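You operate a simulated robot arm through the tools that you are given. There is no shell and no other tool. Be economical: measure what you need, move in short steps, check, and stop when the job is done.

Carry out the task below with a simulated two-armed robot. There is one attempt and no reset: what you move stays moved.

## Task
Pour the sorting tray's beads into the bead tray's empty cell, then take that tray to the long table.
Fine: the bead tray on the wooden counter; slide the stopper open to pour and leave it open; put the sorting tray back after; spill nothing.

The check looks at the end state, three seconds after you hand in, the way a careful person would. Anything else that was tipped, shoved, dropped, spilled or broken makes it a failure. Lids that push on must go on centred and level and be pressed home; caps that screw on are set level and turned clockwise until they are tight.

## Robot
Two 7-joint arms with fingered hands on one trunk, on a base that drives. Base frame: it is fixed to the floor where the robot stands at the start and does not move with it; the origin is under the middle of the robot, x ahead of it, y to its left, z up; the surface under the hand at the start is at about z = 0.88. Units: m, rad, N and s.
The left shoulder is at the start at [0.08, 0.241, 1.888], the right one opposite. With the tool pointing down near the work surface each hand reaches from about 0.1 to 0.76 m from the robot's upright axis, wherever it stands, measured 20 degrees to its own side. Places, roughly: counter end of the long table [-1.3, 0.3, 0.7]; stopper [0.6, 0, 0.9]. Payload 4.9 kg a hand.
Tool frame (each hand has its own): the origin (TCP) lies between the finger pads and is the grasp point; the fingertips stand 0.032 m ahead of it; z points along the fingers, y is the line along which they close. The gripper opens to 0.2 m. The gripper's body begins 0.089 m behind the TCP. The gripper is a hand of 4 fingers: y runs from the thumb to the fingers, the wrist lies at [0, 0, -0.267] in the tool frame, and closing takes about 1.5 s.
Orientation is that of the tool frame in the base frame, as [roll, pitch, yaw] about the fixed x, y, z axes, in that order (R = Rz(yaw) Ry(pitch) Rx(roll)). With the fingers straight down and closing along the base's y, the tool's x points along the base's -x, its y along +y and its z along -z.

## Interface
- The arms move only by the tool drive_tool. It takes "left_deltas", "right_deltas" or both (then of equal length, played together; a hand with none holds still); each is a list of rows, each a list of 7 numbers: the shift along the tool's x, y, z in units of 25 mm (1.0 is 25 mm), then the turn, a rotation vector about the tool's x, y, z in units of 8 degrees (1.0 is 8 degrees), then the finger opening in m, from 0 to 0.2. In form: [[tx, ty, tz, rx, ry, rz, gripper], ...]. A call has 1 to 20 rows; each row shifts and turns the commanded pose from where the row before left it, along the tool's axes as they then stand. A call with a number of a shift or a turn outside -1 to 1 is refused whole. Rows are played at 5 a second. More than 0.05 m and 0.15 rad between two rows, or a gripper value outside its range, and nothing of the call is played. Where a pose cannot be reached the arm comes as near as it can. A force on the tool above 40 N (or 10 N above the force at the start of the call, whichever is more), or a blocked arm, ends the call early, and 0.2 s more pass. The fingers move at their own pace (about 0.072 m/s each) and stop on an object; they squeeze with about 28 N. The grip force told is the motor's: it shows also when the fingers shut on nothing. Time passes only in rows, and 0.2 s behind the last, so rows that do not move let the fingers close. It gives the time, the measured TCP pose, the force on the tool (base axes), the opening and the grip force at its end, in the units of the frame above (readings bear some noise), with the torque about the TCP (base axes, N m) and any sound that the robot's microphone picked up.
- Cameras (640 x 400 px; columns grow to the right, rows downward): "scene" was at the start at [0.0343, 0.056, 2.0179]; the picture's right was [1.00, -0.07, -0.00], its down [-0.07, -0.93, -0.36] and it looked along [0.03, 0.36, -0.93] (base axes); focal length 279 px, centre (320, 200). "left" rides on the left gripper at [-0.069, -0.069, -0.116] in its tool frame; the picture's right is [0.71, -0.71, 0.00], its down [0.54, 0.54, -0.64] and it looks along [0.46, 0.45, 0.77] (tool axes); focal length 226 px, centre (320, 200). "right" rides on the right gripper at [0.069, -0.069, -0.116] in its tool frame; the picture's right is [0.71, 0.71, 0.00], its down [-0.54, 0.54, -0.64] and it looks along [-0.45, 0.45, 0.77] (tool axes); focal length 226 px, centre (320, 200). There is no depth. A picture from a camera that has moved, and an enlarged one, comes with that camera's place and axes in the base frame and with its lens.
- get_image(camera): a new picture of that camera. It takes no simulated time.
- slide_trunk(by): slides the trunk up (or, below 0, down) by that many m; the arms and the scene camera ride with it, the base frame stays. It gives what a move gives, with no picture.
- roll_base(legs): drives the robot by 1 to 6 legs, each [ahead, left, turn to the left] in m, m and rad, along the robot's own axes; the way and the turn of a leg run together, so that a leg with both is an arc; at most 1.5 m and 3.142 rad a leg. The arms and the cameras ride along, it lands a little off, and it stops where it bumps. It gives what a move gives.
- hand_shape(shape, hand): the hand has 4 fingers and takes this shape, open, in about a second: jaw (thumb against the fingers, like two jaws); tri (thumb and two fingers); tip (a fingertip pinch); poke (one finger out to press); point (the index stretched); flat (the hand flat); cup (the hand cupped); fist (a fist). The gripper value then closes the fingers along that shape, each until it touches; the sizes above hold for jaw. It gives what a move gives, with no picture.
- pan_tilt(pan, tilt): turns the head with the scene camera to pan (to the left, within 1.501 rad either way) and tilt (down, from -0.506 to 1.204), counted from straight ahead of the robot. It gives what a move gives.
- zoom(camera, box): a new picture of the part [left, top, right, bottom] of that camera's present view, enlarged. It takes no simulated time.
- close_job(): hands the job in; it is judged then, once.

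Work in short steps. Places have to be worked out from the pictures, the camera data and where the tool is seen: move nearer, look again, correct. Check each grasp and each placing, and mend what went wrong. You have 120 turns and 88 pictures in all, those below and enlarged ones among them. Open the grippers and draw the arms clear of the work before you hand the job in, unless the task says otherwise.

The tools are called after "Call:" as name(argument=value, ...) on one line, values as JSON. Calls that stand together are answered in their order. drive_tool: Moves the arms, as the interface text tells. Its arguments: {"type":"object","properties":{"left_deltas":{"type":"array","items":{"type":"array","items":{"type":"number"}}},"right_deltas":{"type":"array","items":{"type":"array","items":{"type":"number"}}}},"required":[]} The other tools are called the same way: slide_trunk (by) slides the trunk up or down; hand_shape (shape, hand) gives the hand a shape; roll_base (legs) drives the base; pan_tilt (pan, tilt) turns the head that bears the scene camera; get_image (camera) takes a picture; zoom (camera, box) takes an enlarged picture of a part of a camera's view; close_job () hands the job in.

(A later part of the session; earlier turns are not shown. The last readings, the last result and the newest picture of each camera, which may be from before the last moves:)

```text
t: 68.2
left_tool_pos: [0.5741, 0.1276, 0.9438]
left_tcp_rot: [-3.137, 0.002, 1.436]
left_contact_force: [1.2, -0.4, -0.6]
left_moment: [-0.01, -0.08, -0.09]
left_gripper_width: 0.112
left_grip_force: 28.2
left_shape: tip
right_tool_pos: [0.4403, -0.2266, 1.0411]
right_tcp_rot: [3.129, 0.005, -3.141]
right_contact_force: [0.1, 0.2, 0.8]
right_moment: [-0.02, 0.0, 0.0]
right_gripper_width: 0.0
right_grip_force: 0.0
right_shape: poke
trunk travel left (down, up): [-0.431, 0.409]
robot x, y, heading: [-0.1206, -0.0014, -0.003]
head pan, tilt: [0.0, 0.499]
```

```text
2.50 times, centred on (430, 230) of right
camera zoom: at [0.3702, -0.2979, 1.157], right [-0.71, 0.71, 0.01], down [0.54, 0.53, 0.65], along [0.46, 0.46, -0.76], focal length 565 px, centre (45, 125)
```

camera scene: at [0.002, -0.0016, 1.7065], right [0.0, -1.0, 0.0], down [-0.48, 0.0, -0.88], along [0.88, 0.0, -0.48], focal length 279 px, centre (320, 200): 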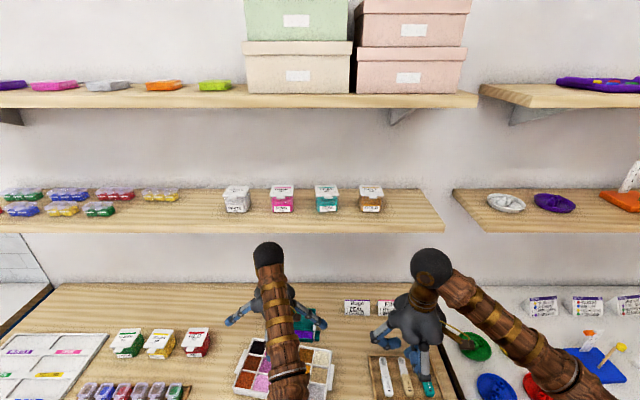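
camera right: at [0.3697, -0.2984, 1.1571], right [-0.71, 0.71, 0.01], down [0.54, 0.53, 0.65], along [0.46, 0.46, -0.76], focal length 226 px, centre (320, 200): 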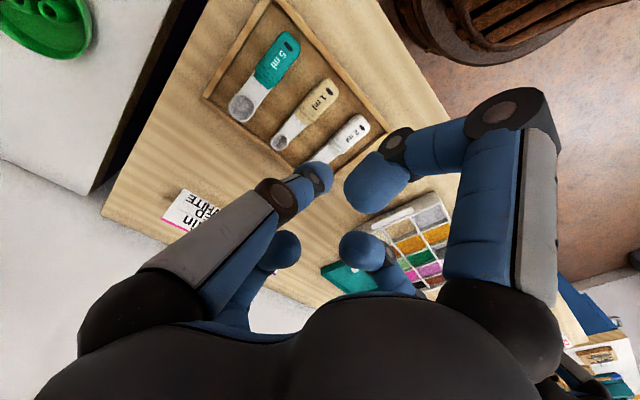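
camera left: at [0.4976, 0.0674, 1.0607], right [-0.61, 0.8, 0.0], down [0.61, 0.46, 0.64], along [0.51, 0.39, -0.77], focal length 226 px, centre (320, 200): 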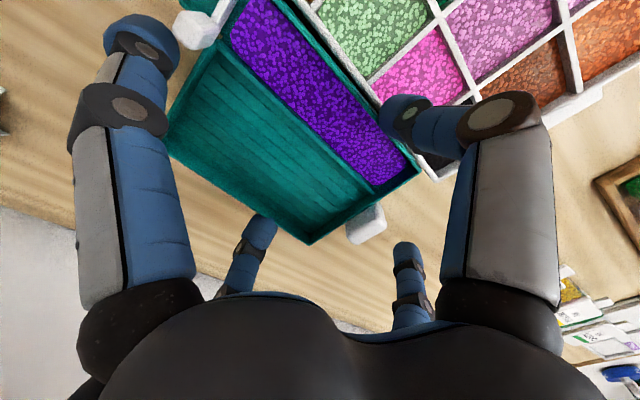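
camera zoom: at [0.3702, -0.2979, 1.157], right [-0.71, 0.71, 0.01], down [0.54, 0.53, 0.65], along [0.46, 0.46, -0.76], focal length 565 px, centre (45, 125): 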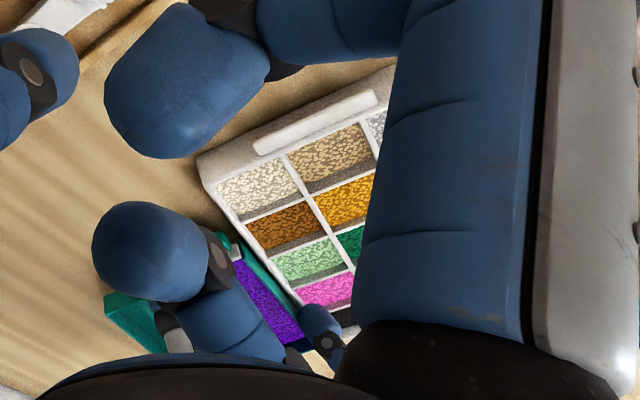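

TR corner of the bead tray is at ≈(0.482,−0.037), giving the empty cell centre ≈(0.383, 0.102). I lift, draw clear of the shelf, and carry the tray until its spout is above that cell.

Call:
drive_tool(left_deltas=[[0, 0, -0.65, 0, 0, 0, 0.08], [0, -0.8, 0, 0, 0, 0, 0.08], [0, -0.8, 0, 0, 0, 0, 0.08], [0, -0.8, -0.5, 0, 0, 0, 0.08], [0, -0.8, -0.5, 0, 0, 0, 0.08], [0.896, -0.835, 0, 0, 0, 0, 0.08], [0.896, -0.835, 0, 0, 0, 0, 0.08], [0.896, -0.835, 0, 0, 0, 0, 0.08], [0, 0, 0, 0, 0, 0, 0.08]])

Call:
get_image(camera="left")

Call:
zoom(camera="scene", box=[220, 280, 380, 400])

```text
t: 70.2
left_tool_pos: [0.4408, 0.2124, 0.9843]
left_tcp_rot: [-3.138, 0.0, 1.437]
left_contact_force: [-0.2, -0.5, -1.6]
left_moment: [0.03, -0.02, 0.01]
left_gripper_width: 0.1118
left_grip_force: 27.6
left_shape: tip
right_tool_pos: [0.4404, -0.2278, 1.0414]
right_tcp_rot: [3.129, 0.006, -3.141]
right_contact_force: [0.2, 0.8, -0.3]
right_moment: [0.0, 0.01, 0.0]
right_gripper_width: 0.0001
right_grip_force: 0.0
right_shape: poke
trunk travel left (down, up): [-0.431, 0.409]
robot x, y, heading: [-0.1211, -0.0025, -0.002]
head pan, tilt: [0.0, 0.499]
```

```text
32 pictures are left
camera left: at [0.3644, 0.1528, 1.1026], right [-0.61, 0.8, 0.0], down [0.61, 0.46, 0.64], along [0.51, 0.39, -0.77], focal length 226 px, centre (320, 200)
```

left: 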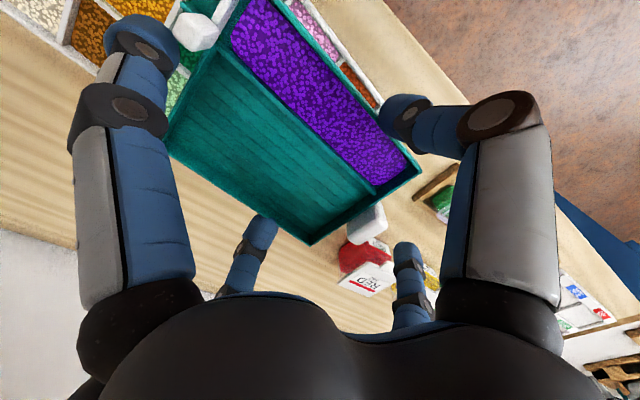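

```text
3.33 times, centred on (300, 340) of scene
camera zoom: at [0.0009, -0.0017, 1.7066], right [0.0, -1.0, 0.0], down [-0.48, 0.0, -0.88], along [0.88, 0.0, -0.48], focal length 932 px, centre (387, -267)
```

zoom: 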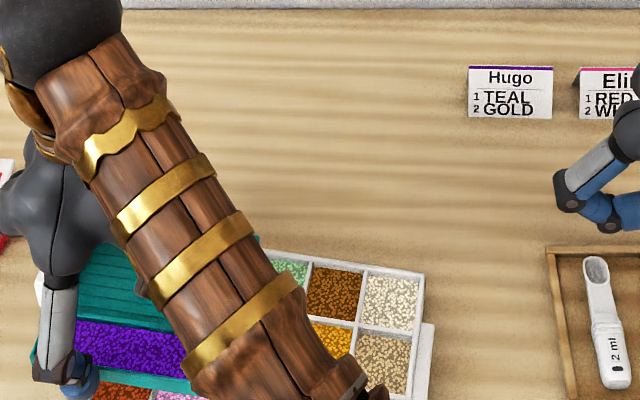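

The forearm hides the spout from above, so I open the right hand ("jaw") and move it to where its camera can view the spout from the right.

Call:
hand_shape(hand="right", shape="jaw")

Call:
drive_tool(right_deltas=[[0.4, 0, -0.95, 0, 0, 0, 0.2], [1, 0.3, -0.95, 0, 0, 0, 0.2], [1, 0.3, -0.95, 0, 0, 0, 0.2], [1, 0.4, -0.95, 0, 0, 0, 0.2], [1, 0.4, -0.95, 0, 0, 0, 0.2], [1, 0.4, -0.95, 0, 0, 0, 0.2], [1, 0.4, 0, 0, 0, 0, 0.2]])

Call:
get_image(camera="right")

```text
t: 71.1
left_tool_pos: [0.4411, 0.2115, 0.9851]
left_tcp_rot: [-3.14, 0.003, 1.435]
left_contact_force: [0.2, -0.1, -1.1]
left_moment: [0.01, -0.01, 0.0]
left_gripper_width: 0.1118
left_grip_force: 27.3
left_shape: tip
right_tool_pos: [0.4399, -0.2278, 1.0422]
right_tcp_rot: [3.13, 0.002, -3.141]
right_contact_force: [-0.4, 0.9, 0.3]
right_moment: [0.0, 0.0, -0.03]
right_gripper_width: 0.1999
right_grip_force: 0.0
right_shape: jaw
trunk travel left (down, up): [-0.431, 0.409]
robot x, y, heading: [-0.1226, 0.0003, -0.007]
head pan, tilt: [0.0, 0.499]
```

```text
t: 72.7
left_tool_pos: [0.4397, 0.2115, 0.9864]
left_tcp_rot: [-3.14, 0.001, 1.437]
left_contact_force: [-0.4, -0.1, -2.3]
left_moment: [0.02, 0.03, 0.01]
left_gripper_width: 0.1118
left_grip_force: 28.3
left_shape: tip
right_tool_pos: [0.2778, -0.1744, 1.185]
right_tcp_rot: [3.132, 0.003, 3.141]
right_contact_force: [0.4, 0.8, 0.3]
right_moment: [-0.04, 0.01, 0.01]
right_gripper_width: 0.1998
right_grip_force: 0.0
right_shape: jaw
trunk travel left (down, up): [-0.431, 0.409]
robot x, y, heading: [-0.1202, -0.001, -0.003]
head pan, tilt: [0.0, 0.499]
```

```text
30 pictures are left
camera right: at [0.2082, -0.2446, 1.3006], right [-0.71, 0.71, 0.0], down [0.54, 0.53, 0.65], along [0.46, 0.46, -0.76], focal length 226 px, centre (320, 200)
```

right: 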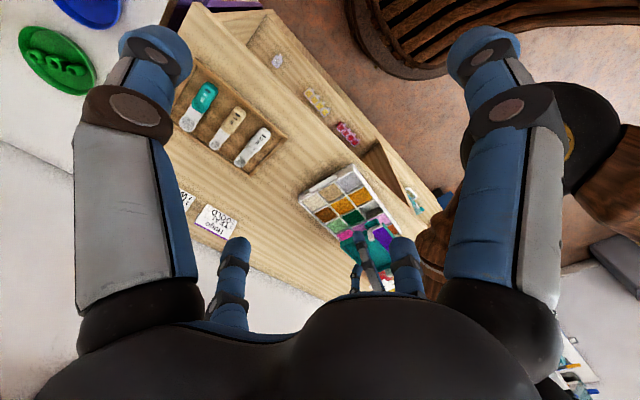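

The spout is in view; zooming.

Call:
zoom(camera="right", box=[295, 160, 415, 270])

```text
3.64 times, centred on (355, 215) of right
camera zoom: at [0.2082, -0.2446, 1.3006], right [-0.71, 0.71, 0.0], down [0.54, 0.53, 0.65], along [0.46, 0.46, -0.76], focal length 822 px, centre (193, 146)
```

zoom: 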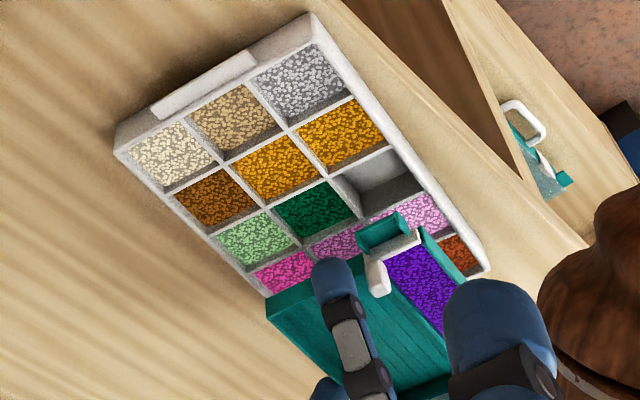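

The spout mouth (≈0.38, 0.09) sits over the empty cell (centre ≈0.379, 0.098). I nudge +y a little and lower the tray onto the bead tray's rim.

Call:
drive_tool(left_deltas=[[0.3, 0, 0.35, 0, 0, 0, 0.08], [0, 0, 0.35, 0, 0, 0, 0.08], [0, 0, 0.3, 0, 0, 0, 0.08], [0, 0, 0.15, 0, 0, 0, 0.08], [0, 0, 0.15, 0, 0, 0, 0.08], [0, 0, 0.1, 0, 0, 0, 0.08]])

Call:
zoom(camera="right", box=[295, 160, 415, 270])

```text
t: 74.1
left_tool_pos: [0.4412, 0.2189, 0.9497]
left_tcp_rot: [-3.139, 0.001, 1.436]
left_contact_force: [0.2, 0.8, -1.2]
left_moment: [0.01, 0.0, 0.02]
left_gripper_width: 0.1115
left_grip_force: 28.0
left_shape: tip
right_tool_pos: [0.2806, -0.1731, 1.1843]
right_tcp_rot: [3.129, 0.004, 3.142]
right_contact_force: [-0.9, 0.3, 0.5]
right_moment: [-0.03, 0.04, 0.02]
right_gripper_width: 0.2
right_grip_force: 0.1
right_shape: jaw
trunk travel left (down, up): [-0.431, 0.409]
robot x, y, heading: [-0.1216, 0.0009, -0.006]
head pan, tilt: [0.0, 0.499]
```

```text
3.64 times, centred on (355, 215) of right
camera zoom: at [0.2089, -0.2451, 1.3003], right [-0.71, 0.71, 0.01], down [0.54, 0.53, 0.65], along [0.46, 0.46, -0.76], focal length 822 px, centre (193, 146)
```

zoom: 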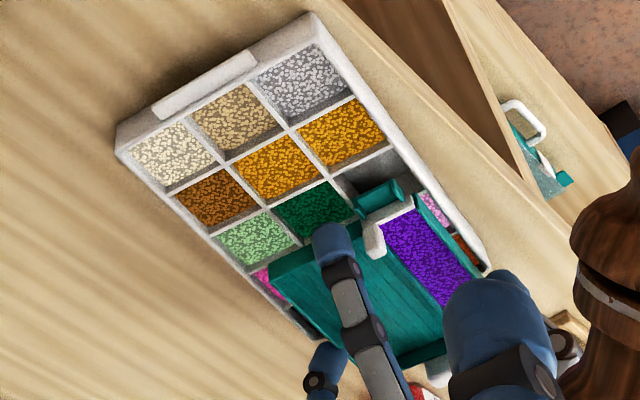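

Not touching yet; lowering in 2.5 mm rows until contact shows.

Call:
drive_tool(left_deltas=[[0, 0, 0.1, 0, 0, 0, 0.08], [0, 0, 0.1, 0, 0, 0, 0.08], [0, 0, 0.1, 0, 0, 0, 0.08]])

```text
t: 74.9
left_tool_pos: [0.4404, 0.2195, 0.9438]
left_tcp_rot: [3.142, 0.001, 1.436]
left_contact_force: [0.5, 2.8, 19.2]
left_moment: [0.11, 0.25, -0.13]
left_gripper_width: 0.1119
left_grip_force: 27.7
left_shape: tip
right_tool_pos: [0.2776, -0.1739, 1.1855]
right_tcp_rot: [3.129, 0.005, -3.14]
right_contact_force: [-0.5, -0.3, 0.5]
right_moment: [-0.02, 0.05, -0.01]
right_gripper_width: 0.1996
right_grip_force: 0.1
right_shape: jaw
trunk travel left (down, up): [-0.431, 0.409]
robot x, y, heading: [-0.1228, -0.0005, -0.004]
head pan, tilt: [0.0, 0.499]
```

Contact at z≈0.944. I ease up a hair, release, rise, and move the left hand over the knob–back-wall line with a slight tilt, so that closing the pinch will push the knob toward the back wall.

Call:
drive_tool(left_deltas=[[0, 0, -0.08, 0, 0, 0, 0.1], [0, 0, 0, 0, 0, 0, 0.12], [0, 0, 0, 0, 0, 0, 0.14], [0, 0, 0, 0, 0, 0, 0.14], [0, 0, -0.9, 0, 0, 0, 0.14], [0, 0, -0.9, 0, 0, 0, 0.14], [0, 0, -0.9, 0, 0, 0, 0.14], [-0.86, 0.12, 0, 0.2, 0, 0, 0.115], [-0.86, 0.12, 0, 0.2, 0, 0, 0.115], [-0.86, 0.12, 0, 0.2, 0, 0, 0.115], [-0.86, 0.12, 0, 0.2, 0, 0, 0.115], [-0.86, 0.12, 0, 0.2, 0, 0, 0.115]])

Call:
zoom(camera="right", box=[295, 150, 425, 270])

Call:
get_image(camera="left")

```text
t: 77.5
left_tool_pos: [0.4419, 0.1098, 1.0121]
left_tcp_rot: [-2.997, 0.0, 1.438]
left_contact_force: [0.5, -0.3, -0.4]
left_moment: [0.01, -0.03, 0.0]
left_gripper_width: 0.1154
left_grip_force: 0.0
left_shape: tip
right_tool_pos: [0.2782, -0.1751, 1.1839]
right_tcp_rot: [3.132, 0.006, 3.141]
right_contact_force: [7.2, -27.5, 11.3]
right_moment: [1.03, -0.03, -0.62]
right_gripper_width: 0.1992
right_grip_force: 0.1
right_shape: jaw
trunk travel left (down, up): [-0.431, 0.409]
robot x, y, heading: [-0.1224, 0.0008, -0.003]
head pan, tilt: [0.0, 0.499]
```

```text
3.33 times, centred on (360, 210) of right
camera zoom: at [0.2091, -0.2465, 1.3005], right [-0.71, 0.71, 0.0], down [0.54, 0.53, 0.65], along [0.46, 0.46, -0.76], focal length 754 px, centre (187, 167)
```

zoom: 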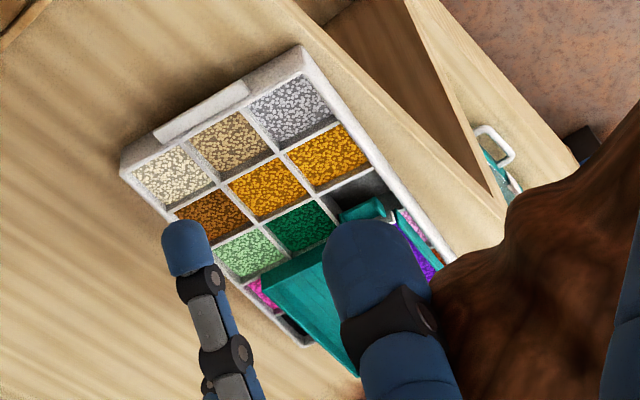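

```text
26 pictures are left
camera left: at [0.3824, 0.049, 1.1365], right [-0.6, 0.79, 0.1], down [0.69, 0.45, 0.56], along [0.4, 0.41, -0.82], focal length 226 px, centre (320, 200)
```

left: 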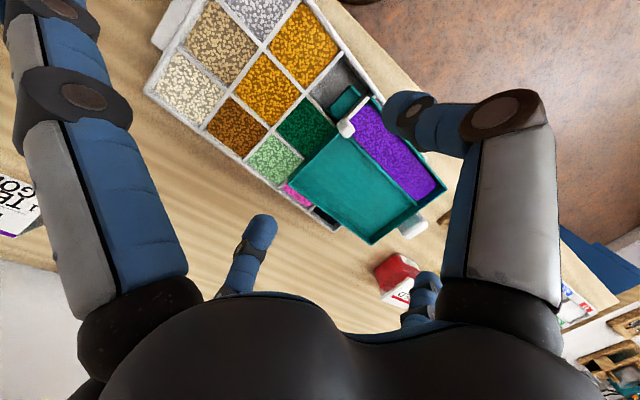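

Knob ≈(0.403, 0.117) and the fingers straddle it and the back wall as planned. The left arm brushes the right hand, so I move the right hand away first while lowering the left by 5 cm.

Call:
drive_tool(left_deltas=[[0, 0, 0, 0, 0, 0, 0.115], [0, 0, 0, 0, 0, 0, 0.115], [0, 0, 0, 0, 0, 0, 0.115], [0, 0.1, 0.6, 0, 0, 0, 0.115], [0, 0.1, 0.6, 0, 0, 0, 0.115], [0.05, 0.06, 0.5, 0, 0, 0, 0.115]], right_deltas=[[0, -0.8, 0, 0, 0, 0, 0.2], [0, -0.8, 0, 0, 0, 0, 0.2], [0, -0.8, 0, 0, 0, 0, 0.2], [0, 0, 0, 0, 0, 0, 0.2], [0, 0, 0, 0, 0, 0, 0.2], [0, 0, 0, 0, 0, 0, 0.2]])

Call:
get_image(camera="left")

```text
t: 78.9
left_tool_pos: [0.4419, 0.1117, 0.9687]
left_tcp_rot: [-2.999, 0.001, 1.436]
left_contact_force: [-0.5, -0.3, 0.2]
left_moment: [-0.02, 0.01, -0.03]
left_gripper_width: 0.1157
left_grip_force: 0.1
left_shape: tip
right_tool_pos: [0.2831, -0.2348, 1.1844]
right_tcp_rot: [3.128, -0.001, -3.142]
right_contact_force: [0.0, 0.0, -0.1]
right_moment: [-0.02, 0.04, -0.02]
right_gripper_width: 0.1997
right_grip_force: 0.1
right_shape: jaw
right hand out of reach, approached as far as the arm can: row 2
trunk travel left (down, up): [-0.431, 0.409]
robot x, y, heading: [-0.123, -0.0004, -0.002]
head pan, tilt: [0.0, 0.499]
```

```text
25 pictures are left
camera left: at [0.383, 0.0507, 1.0942], right [-0.6, 0.79, 0.1], down [0.69, 0.45, 0.56], along [0.4, 0.4, -0.82], focal length 226 px, centre (320, 200)
```

left: 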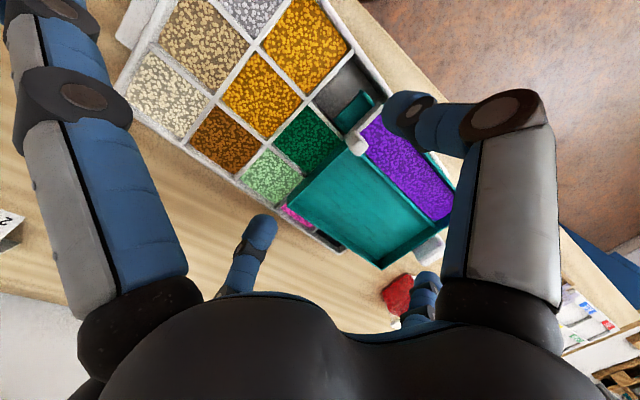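

Aligned within ~5 mm. I shift slightly toward +y (far finger nearer the wall), lower 1 cm more and start closing.

Call:
drive_tool(left_deltas=[[0.18, 0.06, 0.43, 0, 0, 0, 0.115], [0, 0, 0, 0, 0, 0, 0.105], [0, 0, 0, 0, 0, 0, 0.095], [0, 0, 0, 0, 0, 0, 0.085], [0, 0, 0, 0, 0, 0, 0.08], [0, 0, 0, 0, 0, 0, 0.08]])

Call:
get_image(camera="left")

```text
t: 80.3
left_tool_pos: [0.4431, 0.1157, 0.959]
left_tcp_rot: [-2.999, 0.001, 1.437]
left_contact_force: [2.1, -1.3, 5.7]
left_moment: [-0.03, -0.35, -0.07]
left_gripper_width: 0.0536
left_grip_force: 18.8
left_shape: tip
right_tool_pos: [0.2839, -0.2349, 1.1849]
right_tcp_rot: [3.129, 0.0, 3.141]
right_contact_force: [-0.3, -0.4, 0.2]
right_moment: [0.0, 0.02, 0.02]
right_gripper_width: 0.1999
right_grip_force: 0.3
right_shape: jaw
trunk travel left (down, up): [-0.431, 0.409]
robot x, y, heading: [-0.1223, -0.0009, 0.004]
head pan, tilt: [0.0, 0.499]
```

```text
24 pictures are left
camera left: at [0.3834, 0.0547, 1.0837], right [-0.6, 0.79, 0.1], down [0.69, 0.45, 0.56], along [0.4, 0.4, -0.82], focal length 226 px, centre (320, 200)
```

left: 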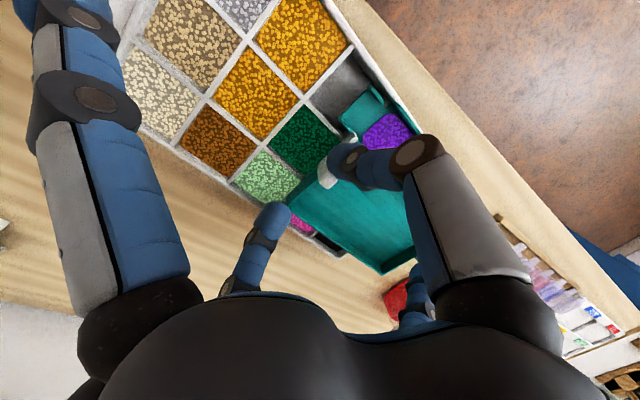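

The knob slid toward the back wall and the gate appears open, with the beads still in the channel. I release, rise, and check.

Call:
drive_tool(left_deltas=[[0, 0, 0, 0, 0, 0, 0.1], [0, 0, 0, 0, 0, 0, 0.12], [0, 0, 0, 0, 0, 0, 0.14], [0, -0.1, -0.8, 0, 0, 0, 0.14], [0, -0.1, -0.8, 0, 0, 0, 0.14]])

Call:
zoom(camera="left", box=[200, 40, 460, 260])

```text
t: 81.5
left_tool_pos: [0.4426, 0.1163, 0.998]
left_tcp_rot: [-2.997, 0.001, 1.437]
left_contact_force: [-0.1, 0.5, 0.5]
left_moment: [-0.02, 0.02, 0.0]
left_gripper_width: 0.1394
left_grip_force: 0.0
left_shape: tip
right_tool_pos: [0.283, -0.2351, 1.1849]
right_tcp_rot: [3.131, 0.0, -3.14]
right_contact_force: [-0.4, -0.1, 0.5]
right_moment: [-0.02, -0.01, -0.02]
right_gripper_width: 0.2
right_grip_force: 0.0
right_shape: jaw
trunk travel left (down, up): [-0.431, 0.409]
robot x, y, heading: [-0.1185, 0.0014, -0.002]
head pan, tilt: [0.0, 0.499]
```

```text
1.82 times, centred on (330, 150) of left
camera zoom: at [0.3839, 0.0547, 1.1231], right [-0.6, 0.79, 0.1], down [0.69, 0.45, 0.56], along [0.4, 0.4, -0.82], focal length 411 px, centre (302, 291)
```

zoom: 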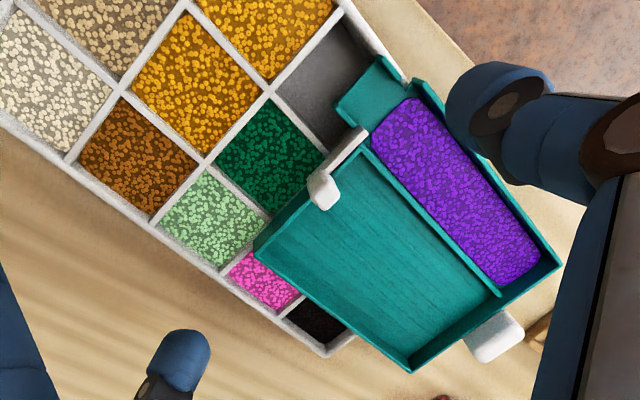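

The gate is fully open and the beads sit still, spout over the empty cell. I straighten the left hand and regrip the tray near its centre (≈0.431, 0.182) so that the spread finger clears the opened knob.

Call:
drive_tool(left_deltas=[[0.855, -0.257, -0.2, -0.343, 0, 0, 0.14], [0.855, -0.257, 0, -0.343, 0, 0, 0.14], [0.855, -0.257, 0, -0.343, 0, 0, 0.14], [0, 0, 0.6, 0, 0, 0, 0.14], [0, 0, 0.6, 0, 0, 0, 0.14]])

Call:
get_image(camera="left")

```text
t: 82.7
left_tool_pos: [0.4347, 0.1821, 0.9739]
left_tcp_rot: [3.14, 0.001, 1.436]
left_contact_force: [0.6, 0.9, -0.1]
left_moment: [0.02, -0.03, 0.03]
left_gripper_width: 0.1396
left_grip_force: 0.1
left_shape: tip
right_tool_pos: [0.2835, -0.2337, 1.185]
right_tcp_rot: [3.128, 0.002, -3.141]
right_contact_force: [0.3, 1.4, -0.9]
right_moment: [0.0, 0.01, 0.02]
right_gripper_width: 0.1997
right_grip_force: 0.1
right_shape: jaw
trunk travel left (down, up): [-0.431, 0.409]
robot x, y, heading: [-0.1227, -0.0004, -0.001]
head pan, tilt: [0.0, 0.499]
```

```text
22 pictures are left
camera left: at [0.3584, 0.1239, 1.0913], right [-0.61, 0.8, 0.0], down [0.61, 0.47, 0.64], along [0.51, 0.39, -0.77], focal length 226 px, centre (320, 200)
```

left: 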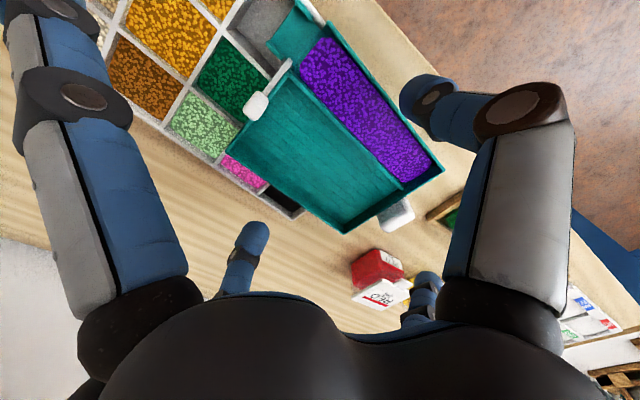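

The tray centre is nearer x=0.4225; I correct by −12 mm, descend and close.

Call:
drive_tool(left_deltas=[[0.05, -0.5, 0, 0, 0, 0, 0.14], [0, 0, 0.5, 0, 0, 0, 0.14], [0, 0, 0.55, 0, 0, 0, 0.14], [0, 0, 0, 0, 0, 0, 0.125], [0, 0, 0, 0, 0, 0, 0.11], [0, 0, 0, 0, 0, 0, 0.09], [0, 0, 0, 0, 0, 0, 0.08], [0, 0, 0, 0, 0, 0, 0.08]])

Call:
zoom(camera="left", box=[60, 0, 460, 260])

```text
t: 84.5
left_tool_pos: [0.4224, 0.1849, 0.9492]
left_tcp_rot: [3.139, 0.001, 1.436]
left_contact_force: [-0.4, -1.4, 1.8]
left_moment: [0.01, 0.06, 0.07]
left_gripper_width: 0.1113
left_grip_force: 27.7
left_shape: tip
right_tool_pos: [0.2847, -0.2341, 1.1849]
right_tcp_rot: [3.129, 0.0, -3.141]
right_contact_force: [0.0, -1.0, -0.6]
right_moment: [0.0, 0.01, 0.02]
right_gripper_width: 0.2
right_grip_force: 0.0
right_shape: jaw
trunk travel left (down, up): [-0.431, 0.409]
robot x, y, heading: [-0.1184, 0.0003, -0.001]
head pan, tilt: [0.0, 0.499]
```

```text
1.54 times, centred on (260, 130) of left
camera zoom: at [0.3456, 0.1264, 1.0654], right [-0.61, 0.8, 0.0], down [0.61, 0.46, 0.64], along [0.51, 0.39, -0.77], focal length 348 px, centre (412, 308)
```

zoom: 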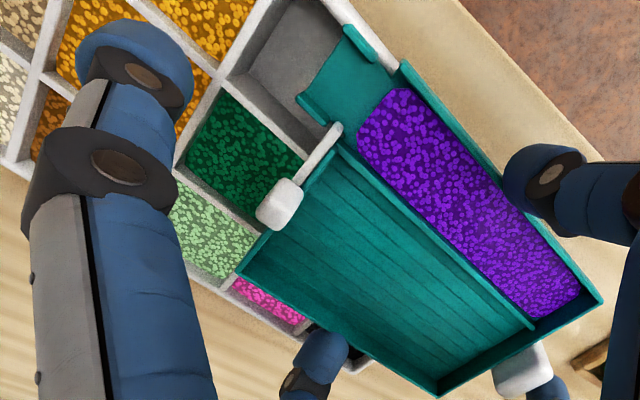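

Good grip, and the spread finger is clear of the knob. I lift 2 cm, shift 5 mm forward, and tilt gradually to 24° about the spout mouth so it stays over the cell.

Call:
drive_tool(left_deltas=[[0, 0.2, -0.4, 0, 0, 0, 0.08], [0, 0, -0.4, 0, 0, 0, 0.08], [-0.109, 0, -0.229, 0, 0.5, 0, 0.08], [-0.109, 0, -0.229, 0, 0.5, 0, 0.08], [-0.109, 0, -0.229, 0, 0.5, 0, 0.08], [-0.109, 0, -0.229, 0, 0.5, 0, 0.08], [-0.109, 0, -0.229, 0, 0.5, 0, 0.08], [-0.109, 0, -0.229, 0, 0.5, 0, 0.08], [0, 0, 0, 0, 0, 0, 0.08]])

Call:
zoom(camera="left", box=[60, 0, 460, 260])

Call:
zoom(camera="right", box=[310, 150, 450, 280])

```text
t: 86.5
left_tool_pos: [0.4244, 0.1626, 0.9997]
left_tcp_rot: [3.142, -0.419, 1.436]
left_contact_force: [0.3, 0.0, -0.1]
left_moment: [-0.02, 0.02, 0.01]
left_gripper_width: 0.1112
left_grip_force: 28.1
left_shape: tip
right_tool_pos: [0.2851, -0.2343, 1.1841]
right_tcp_rot: [3.131, 0.0, -3.141]
right_contact_force: [0.0, -0.2, -0.4]
right_moment: [0.01, -0.01, 0.01]
right_gripper_width: 0.1998
right_grip_force: 0.0
right_shape: jaw
trunk travel left (down, up): [-0.431, 0.409]
robot x, y, heading: [-0.1195, 0.0005, -0.002]
head pan, tilt: [0.0, 0.499]
```

```text
1.54 times, centred on (260, 130) of left
camera zoom: at [0.3419, 0.0635, 1.0773], right [-0.61, 0.73, 0.29], down [0.57, 0.16, 0.81], along [0.55, 0.66, -0.51], focal length 348 px, centre (412, 308)
```

zoom: 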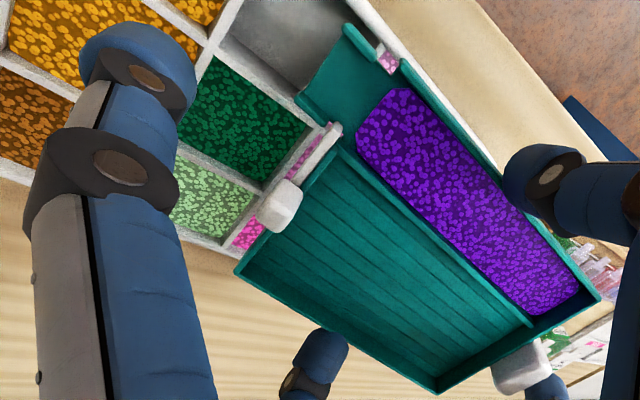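

```text
3.08 times, centred on (380, 215) of right
camera zoom: at [0.2146, -0.3051, 1.3002], right [-0.71, 0.71, 0.01], down [0.54, 0.53, 0.65], along [0.45, 0.46, -0.76], focal length 696 px, centre (135, 154)
```

zoom: 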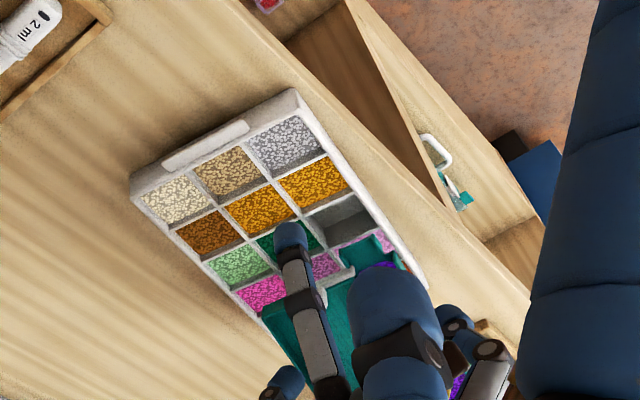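

At 24° nothing flows yet; the mouth is ~16 mm toward +y from the cell centre. I shift it 6 mm toward the centre and tilt on to 36°.

Call:
drive_tool(left_deltas=[[-0.22, 0, -0.1, 0, 0, 0, 0.08], [-0.109, 0, -0.229, 0, 0.5, 0, 0.08], [-0.109, 0, -0.229, 0, 0.5, 0, 0.08], [-0.109, 0, -0.229, 0, 0.5, 0, 0.08], [0, 0, 0, 0, 0, 0, 0.08], [0, 0, 0, 0, 0, 0, 0.08], [0, 0, 0, 0, 0, 0, 0.08]])

Call:
zoom(camera="left", box=[60, 0, 460, 260])

```text
t: 88.1
left_tool_pos: [0.4212, 0.1421, 1.0105]
left_tcp_rot: [3.141, -0.629, 1.436]
left_contact_force: [0.2, -1.0, -1.5]
left_moment: [-0.04, 0.0, 0.02]
left_gripper_width: 0.1115
left_grip_force: 27.9
left_shape: tip
right_tool_pos: [0.2837, -0.2341, 1.1839]
right_tcp_rot: [3.129, 0.0, -3.141]
right_contact_force: [-0.2, -0.4, 0.0]
right_moment: [0.01, 0.01, -0.01]
right_gripper_width: 0.1999
right_grip_force: 0.0
right_shape: jaw
trunk travel left (down, up): [-0.431, 0.409]
robot x, y, heading: [-0.1223, -0.0021, -0.002]
head pan, tilt: [0.0, 0.499]
```

```text
1.54 times, centred on (260, 130) of left
camera zoom: at [0.3374, 0.0285, 1.0646], right [-0.62, 0.66, 0.41], down [0.54, -0.01, 0.84], along [0.56, 0.75, -0.35], focal length 348 px, centre (412, 308)
```

zoom: 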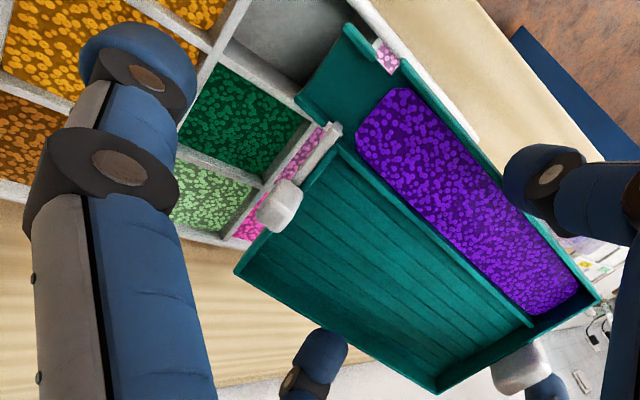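

Still no flow at 36°. I raise a few mm and tilt on to 48°.

Call:
drive_tool(left_deltas=[[0.15, 0, -0.2, 0, 0, 0, 0.08], [-0.109, 0, -0.229, 0, 0.5, 0, 0.08], [-0.109, 0, -0.229, 0, 0.5, 0, 0.08], [-0.109, 0, -0.229, 0, 0.5, 0, 0.08], [0, 0, 0, 0, 0, 0, 0.08], [0, 0, 0, 0, 0, 0, 0.08], [0, 0, 0, 0, 0, 0, 0.08], [0, 0, 0, 0, 0, 0, 0.08]])

Call:
zoom(camera="left", box=[60, 0, 460, 260])

```text
t: 89.9
left_tool_pos: [0.4186, 0.1245, 1.0238]
left_tcp_rot: [-3.141, -0.835, 1.438]
left_contact_force: [0.3, -0.4, -1.3]
left_moment: [-0.05, -0.03, 0.0]
left_gripper_width: 0.1112
left_grip_force: 27.7
left_shape: tip
right_tool_pos: [0.2836, -0.2343, 1.1855]
right_tcp_rot: [3.129, -0.001, -3.14]
right_contact_force: [0.8, -0.7, -0.8]
right_moment: [-0.04, -0.02, 0.01]
right_gripper_width: 0.1999
right_grip_force: 0.0
right_shape: jaw
trunk travel left (down, up): [-0.431, 0.409]
robot x, y, heading: [-0.1224, -0.0011, -0.002]
head pan, tilt: [0.0, 0.499]
```

```text
1.54 times, centred on (260, 130) of left
camera zoom: at [0.3337, 0.0032, 1.052], right [-0.64, 0.56, 0.52], down [0.52, -0.19, 0.83], along [0.57, 0.8, -0.18], focal length 348 px, centre (412, 308)
```

zoom: 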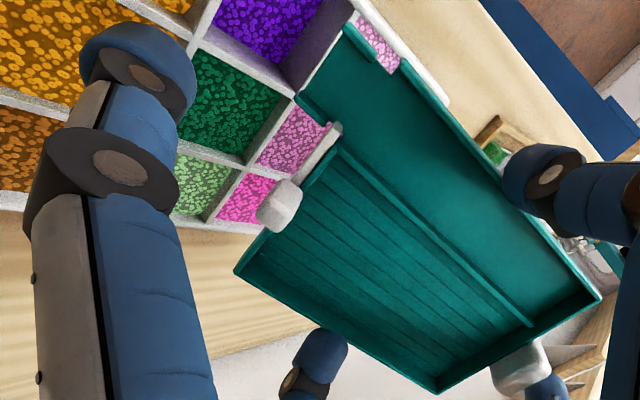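

All the purple beads went into the empty cell; the sorting tray is empty and nothing is seen spilled. I tilt back level and raise.

Call:
drive_tool(left_deltas=[[0.168, 0, 0.3, 0, -1, 0, 0.08], [0.168, 0, 0.476, 0, -1, 0, 0.08], [0.168, 0, 0.476, 0, -1, 0, 0.08], [0.168, 0, 0.476, 0, -1, 0, 0.08], [0.168, 0, 0.4, 0, -1, 0, 0.08], [0.168, 0, 0.3, 0, -0.98, 0, 0.08], [0, 0, 0, 0, 0, 0, 0.08]])

Call:
zoom(camera="right", box=[310, 150, 450, 280])

```text
t: 91.5
left_tool_pos: [0.4257, 0.1759, 0.9845]
left_tcp_rot: [3.139, 0.0, 1.437]
left_contact_force: [-0.6, 0.6, -0.3]
left_moment: [-0.01, 0.0, 0.01]
left_gripper_width: 0.1113
left_grip_force: 28.0
left_shape: tip
right_tool_pos: [0.2842, -0.2345, 1.1847]
right_tcp_rot: [3.13, -0.001, 3.14]
right_contact_force: [0.0, 0.1, -0.2]
right_moment: [0.02, 0.01, -0.04]
right_gripper_width: 0.1999
right_grip_force: 0.2
right_shape: jaw
trunk travel left (down, up): [-0.431, 0.409]
robot x, y, heading: [-0.1203, -0.0022, -0.001]
head pan, tilt: [0.0, 0.499]
```

```text
3.08 times, centred on (380, 215) of right
camera zoom: at [0.2142, -0.3052, 1.3003], right [-0.71, 0.71, 0.01], down [0.54, 0.53, 0.65], along [0.46, 0.46, -0.76], focal length 696 px, centre (135, 154)
```

zoom: 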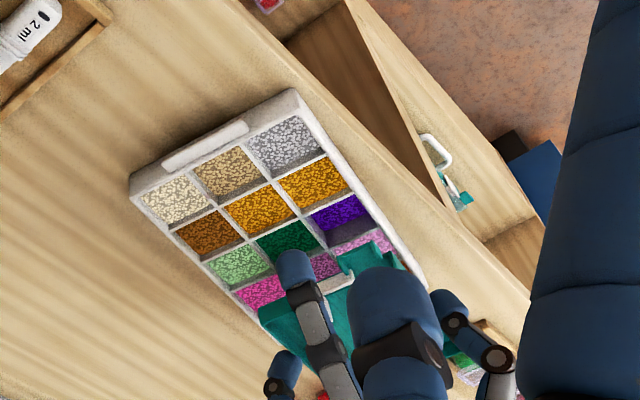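

The purple beads fill the cell cleanly. I carry the sorting tray back toward its place, staying between bead-tray rim and shelf height.

Call:
drive_tool(left_deltas=[[-0.65, 0.84, 0.12, 0, 0, -0.145, 0.08], [-0.65, 0.84, 0.12, 0, 0, -0.145, 0.08], [-0.65, 0.84, 0.12, 0, 0, -0.145, 0.08], [-0.65, 0.84, 0.12, 0, 0, -0.145, 0.08], [-0.147, 1, 0.19, 0, 0, 0, 0.08], [-0.147, 1, 0.19, 0, 0, 0, 0.08], [-0.147, 1, 0.19, 0, 0, 0, 0.08]])

Call:
get_image(camera="left")

```text
t: 93.1
left_tool_pos: [0.578, 0.0855, 0.9567]
left_tcp_rot: [-3.141, -0.001, 1.515]
left_contact_force: [-0.3, -0.5, -1.5]
left_moment: [-0.01, 0.05, 0.01]
left_gripper_width: 0.1111
left_grip_force: 28.3
left_shape: tip
right_tool_pos: [0.285, -0.2333, 1.1842]
right_tcp_rot: [3.13, -0.002, -3.141]
right_contact_force: [0.0, 0.1, 0.2]
right_moment: [0.01, 0.02, 0.01]
right_gripper_width: 0.1999
right_grip_force: 0.0
right_shape: jaw
trunk travel left (down, up): [-0.431, 0.409]
robot x, y, heading: [-0.1223, -0.0017, -0.001]
head pan, tilt: [0.0, 0.499]
```

```text
15 pictures are left
camera left: at [0.5062, 0.0205, 1.0735], right [-0.67, 0.74, 0.0], down [0.57, 0.51, 0.64], along [0.48, 0.43, -0.77], focal length 226 px, centre (320, 200)
```

left: 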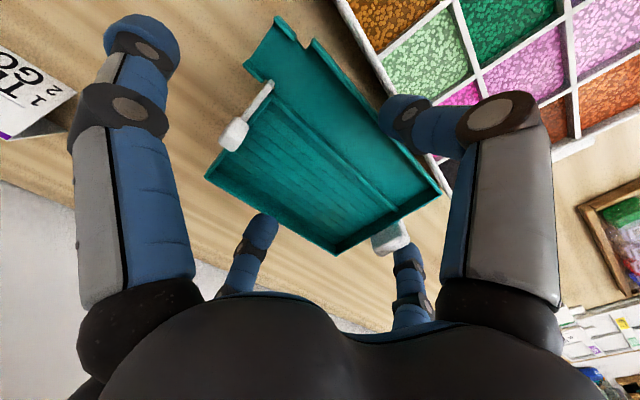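

Clear of the bead tray. I lower, move under the shelf to x≈0.627, and set the tray down gently.

Call:
drive_tool(left_deltas=[[0, 0.4, 0.3, 0, 0, 0, 0.08], [-0.06, 0.8, 0.15, 0, 0, 0, 0.08], [-0.06, 0.77, 0, 0, 0, 0, 0.08], [0, 0, 0.4, 0, 0, 0, 0.08], [0, 0, 0.35, 0, 0, 0, 0.08], [0, 0, 0.12, 0, 0, 0, 0.08], [0, 0, 0.1, 0, 0, 0, 0.08]])

```text
t: 94.7
left_tool_pos: [0.6249, 0.08, 0.9214]
left_tcp_rot: [3.139, -0.001, 1.517]
left_contact_force: [0.0, 0.2, 0.1]
left_moment: [0.01, -0.08, -0.02]
left_gripper_width: 0.111
left_grip_force: 27.8
left_shape: tip
right_tool_pos: [0.2841, -0.2351, 1.1841]
right_tcp_rot: [3.131, 0.0, -3.141]
right_contact_force: [0.7, 0.1, 0.0]
right_moment: [0.0, -0.01, 0.01]
right_gripper_width: 0.2
right_grip_force: 0.1
right_shape: jaw
trunk travel left (down, up): [-0.431, 0.409]
robot x, y, heading: [-0.1234, -0.0019, -0.006]
head pan, tilt: [0.0, 0.499]
```

Not touching yet; I lower in 2 mm rows until the contact force shows.

Call:
drive_tool(left_deltas=[[0, 0, 0.08, 0, 0, 0, 0.08], [0, 0, 0.08, 0, 0, 0, 0.08]])

```text
t: 95.3
left_tool_pos: [0.6256, 0.0805, 0.9208]
left_tcp_rot: [3.137, 0.0, 1.52]
left_contact_force: [2.1, 0.4, 15.7]
left_moment: [0.04, 0.07, -0.07]
left_gripper_width: 0.1111
left_grip_force: 27.9
left_shape: tip
right_tool_pos: [0.2825, -0.2346, 1.1854]
right_tcp_rot: [3.131, 0.002, 3.141]
right_contact_force: [0.0, 0.9, -0.5]
right_moment: [0.02, 0.0, 0.01]
right_gripper_width: 0.1997
right_grip_force: 0.1
right_shape: jaw
trunk travel left (down, up): [-0.431, 0.409]
robot x, y, heading: [-0.1171, -0.0022, 0.001]
head pan, tilt: [0.0, 0.499]
```

The tray is down. I release, rise to 0.955, and withdraw from under the shelf.

Call:
drive_tool(left_deltas=[[0, 0, -0.06, 0, 0, 0, 0.1], [0, 0, 0, 0, 0, 0, 0.12], [0, 0, 0, 0, 0, 0, 0.14], [0, 0, 0, 0, 0, 0, 0.14], [0, 0, -0.7, 0, 0, 0, 0.14], [0, 0, -0.7, 0, 0, 0, 0.14], [0, -1, 0, 0, 0, 0, 0.14], [0, -1, 0, 0, 0, 0, 0.14], [0, -1, 0, 0, 0, 0, 0.14], [0, -1, -0.5, 0, 0, 0, 0.14], [0, -1, -1, 0, 0, 0, 0.14], [0.6, -1, -1, 0, 0, 0, 0.14], [1, -1, -1, 0, 0, 0, 0.14], [1, -1, 0, 0, 0, 0, 0.14], [1, -1, 0, 0, 0, 0, 0.14], [1, 0, 0, 0, 0, 0, 0.14], [1, 0, 0, 0, 0, 0, 0.14], [1, 0, 0, 0, 0, 0, 0.14]])

Call:
pan_tilt(pan=0, tilt=0.8)

Call:
get_image(camera="scene")

```text
t: 99.1
left_tool_pos: [0.4089, 0.2576, 1.0418]
left_tcp_rot: [3.141, -0.002, 1.517]
left_contact_force: [-0.6, -0.2, -0.2]
left_moment: [-0.01, 0.03, 0.0]
left_gripper_width: 0.1392
left_grip_force: 0.1
left_shape: tip
right_tool_pos: [0.2842, -0.2337, 1.1863]
right_tcp_rot: [3.131, 0.0, -3.14]
right_contact_force: [-0.3, -0.3, 0.5]
right_moment: [0.02, 0.02, 0.0]
right_gripper_width: 0.1999
right_grip_force: 0.0
right_shape: jaw
trunk travel left (down, up): [-0.431, 0.409]
robot x, y, heading: [-0.1209, -0.0015, -0.0]
head pan, tilt: [0.0, 0.499]
```

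```text
t: 99.9
left_tool_pos: [0.4107, 0.2566, 1.0418]
left_tcp_rot: [3.139, 0.0, 1.519]
left_contact_force: [-0.4, 0.4, -1.3]
left_moment: [0.0, -0.04, 0.01]
left_gripper_width: 0.1394
left_grip_force: 0.0
left_shape: tip
right_tool_pos: [0.2829, -0.2342, 1.1838]
right_tcp_rot: [3.13, 0.0, -3.141]
right_contact_force: [-0.2, -0.4, 0.1]
right_moment: [-0.02, -0.03, 0.01]
right_gripper_width: 0.1999
right_grip_force: 0.0
right_shape: jaw
trunk travel left (down, up): [-0.431, 0.409]
robot x, y, heading: [-0.1213, -0.0007, -0.002]
head pan, tilt: [0.0, 0.799]
```

```text
14 pictures are left
camera scene: at [-0.01, -0.002, 1.6808], right [0.0, -1.0, 0.0], down [-0.72, 0.0, -0.7], along [0.7, 0.0, -0.72], focal length 279 px, centre (320, 200)
```

scene: 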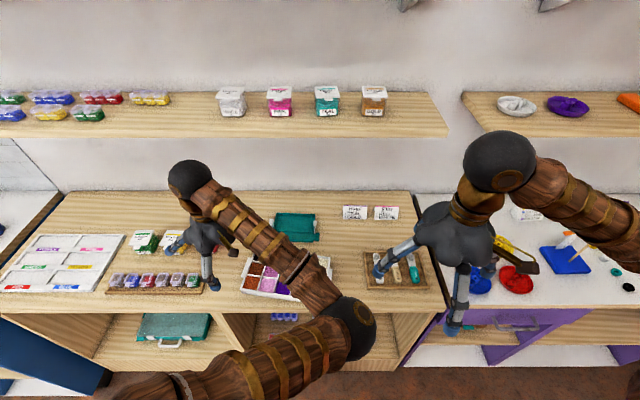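

The sorting tray is back in place with the gate left open. Now the bead tray: I bring the left hand above its middle, fully open, to locate it precisely.

Call:
drive_tool(left_deltas=[[-0.96, 0.23, 0.13, 0, 0, 0.11, 0.2], [-0.96, 0.23, 0.13, 0, 0, 0.11, 0.2], [-0.96, 0.23, 0.13, 0, 0, 0.11, 0.2], [-0.96, 0.23, 0.13, 0, 0, 0.11, 0.2], [-0.96, 0.23, 0.13, 0, 0, 0.11, 0.2], [-0.96, 0.23, 0.13, 0, 0, 0.11, 0.2], [0, 0, 0, 0, 0, 0, 0.2]])

Call:
get_image(camera="left")

```text
t: 101.5
left_tool_pos: [0.4303, 0.1109, 1.0218]
left_tcp_rot: [3.142, -0.002, 1.425]
left_contact_force: [0.1, 0.0, 0.5]
left_moment: [-0.02, -0.01, -0.02]
left_gripper_width: 0.2
left_grip_force: 0.0
left_shape: tip
right_tool_pos: [0.2842, -0.2341, 1.1851]
right_tcp_rot: [3.128, -0.001, 3.141]
right_contact_force: [0.4, -0.2, 0.4]
right_moment: [0.0, 0.01, 0.03]
right_gripper_width: 0.1999
right_grip_force: 0.1
right_shape: jaw
trunk travel left (down, up): [-0.431, 0.409]
robot x, y, heading: [-0.1227, 0.0006, -0.004]
head pan, tilt: [0.0, 0.799]
```

```text
13 pictures are left
camera left: at [0.3535, 0.0526, 1.1389], right [-0.6, 0.8, 0.0], down [0.61, 0.46, 0.64], along [0.52, 0.39, -0.76], focal length 226 px, centre (320, 200)
```

left: 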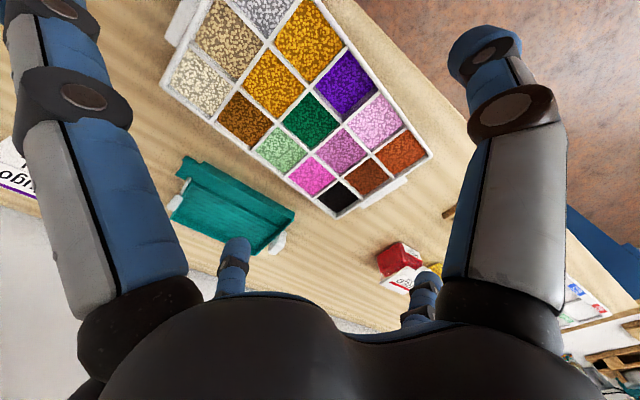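

Bead tray: centre (0.432, 0.101), yaw −9.5°, purple cell neat. I align, set the opening to 0.175 and descend to straddle its front and back walls.

Call:
drive_tool(left_deltas=[[-0.38, 0.13, 0, 0, 0, 0.14, 0.175], [0, 0, 0.8, 0, 0, 0, 0.175], [0, 0, 0.8, 0, 0, 0, 0.175], [0, 0, 0.8, 0, 0, 0, 0.175], [0, 0, 0.7, 0, 0, 0, 0.175], [0, 0, 0.4, 0, 0, 0, 0.175], [0, 0, 0.3, 0, 0, 0, 0.175], [0, 0, 0, 0, 0, 0, 0.175]])

Call:
get_image(camera="left")

```text
t: 103.3
left_tool_pos: [0.4328, 0.1011, 0.9278]
left_tcp_rot: [-3.141, -0.001, 1.406]
left_contact_force: [0.0, -0.5, 0.0]
left_moment: [-0.01, -0.05, -0.03]
left_gripper_width: 0.1756
left_grip_force: 0.1
left_shape: tip
right_tool_pos: [0.2832, -0.2334, 1.1847]
right_tcp_rot: [3.128, 0.0, -3.14]
right_contact_force: [0.4, 0.1, 1.0]
right_moment: [0.0, 0.0, 0.02]
right_gripper_width: 0.1998
right_grip_force: 0.0
right_shape: jaw
trunk travel left (down, up): [-0.431, 0.409]
robot x, y, heading: [-0.1214, -0.0043, -0.001]
head pan, tilt: [0.0, 0.799]
```

```text
12 pictures are left
camera left: at [0.3546, 0.0442, 1.0441], right [-0.58, 0.81, 0.0], down [0.62, 0.44, 0.64], along [0.52, 0.37, -0.76], focal length 226 px, centre (320, 200)
```

left: 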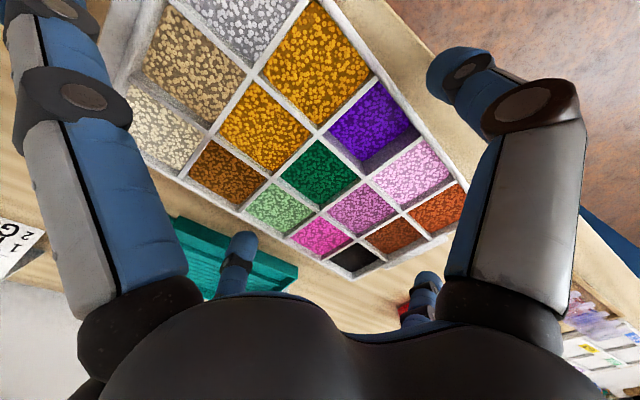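

Straddled without contact. I lower 5 mm more and close.

Call:
drive_tool(left_deltas=[[0, 0, 0.2, 0, 0, 0, 0.175], [0, 0, 0, 0, 0, 0, 0.16], [0, 0, 0, 0, 0, 0, 0.15], [0, 0, 0, 0, 0, 0, 0.14], [0, 0, 0, 0, 0, 0, 0.12], [0, 0, 0, 0, 0, 0, 0.11], [0, 0, 0, 0, 0, 0, 0.11]])

```text
t: 104.9
left_tool_pos: [0.4336, 0.1012, 0.923]
left_tcp_rot: [3.141, -0.002, 1.407]
left_contact_force: [-1.3, 0.2, 0.2]
left_moment: [0.0, 0.1, 0.03]
left_gripper_width: 0.1438
left_grip_force: 27.7
left_shape: tip
right_tool_pos: [0.2839, -0.2343, 1.1851]
right_tcp_rot: [3.13, 0.0, -3.14]
right_contact_force: [-0.1, 0.1, 0.1]
right_moment: [-0.01, 0.01, -0.02]
right_gripper_width: 0.1998
right_grip_force: 0.0
right_shape: jaw
trunk travel left (down, up): [-0.431, 0.409]
robot x, y, heading: [-0.1207, 0.0008, -0.0]
head pan, tilt: [0.0, 0.799]
```

Gripped at 28 N, width 0.144. I lift 3 cm slowly as a test and look at it.

Call:
drive_tool(left_deltas=[[0, 0, -0.2, 0, 0, 0, 0.1], [0, 0, -0.3, 0, 0, 0, 0.1], [0, 0, -0.35, 0, 0, 0, 0.1], [0, 0, -0.35, 0, 0, 0, 0.1], [0, 0, 0, 0, 0, 0, 0.1], [0, 0, 0, 0, 0, 0, 0.1]])

Call:
get_image(camera="left")

```text
t: 106.3
left_tool_pos: [0.4344, 0.1003, 0.9526]
left_tcp_rot: [-3.141, -0.003, 1.407]
left_contact_force: [0.4, -1.0, -9.0]
left_moment: [0.01, 0.0, -0.03]
left_gripper_width: 0.1442
left_grip_force: 27.9
left_shape: tip
right_tool_pos: [0.2842, -0.2343, 1.1838]
right_tcp_rot: [3.129, 0.001, -3.142]
right_contact_force: [-0.4, -0.5, -0.4]
right_moment: [0.0, -0.01, -0.02]
right_gripper_width: 0.1999
right_grip_force: 0.0
right_shape: jaw
trunk travel left (down, up): [-0.431, 0.409]
robot x, y, heading: [-0.1206, -0.0016, -0.001]
head pan, tilt: [0.0, 0.799]
```

```text
11 pictures are left
camera left: at [0.3552, 0.0444, 1.0688], right [-0.58, 0.81, 0.0], down [0.62, 0.44, 0.64], along [0.52, 0.38, -0.77], focal length 226 px, centre (320, 200)
```

left: 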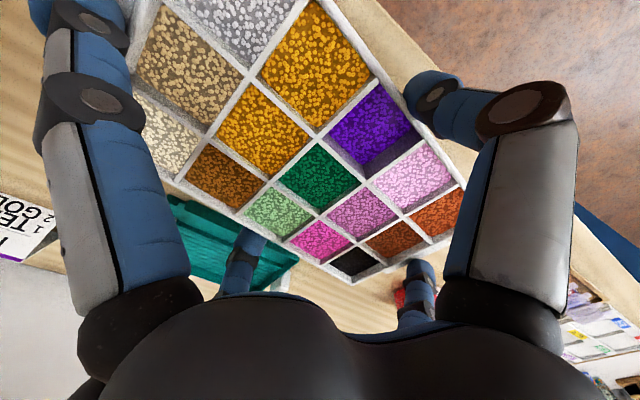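

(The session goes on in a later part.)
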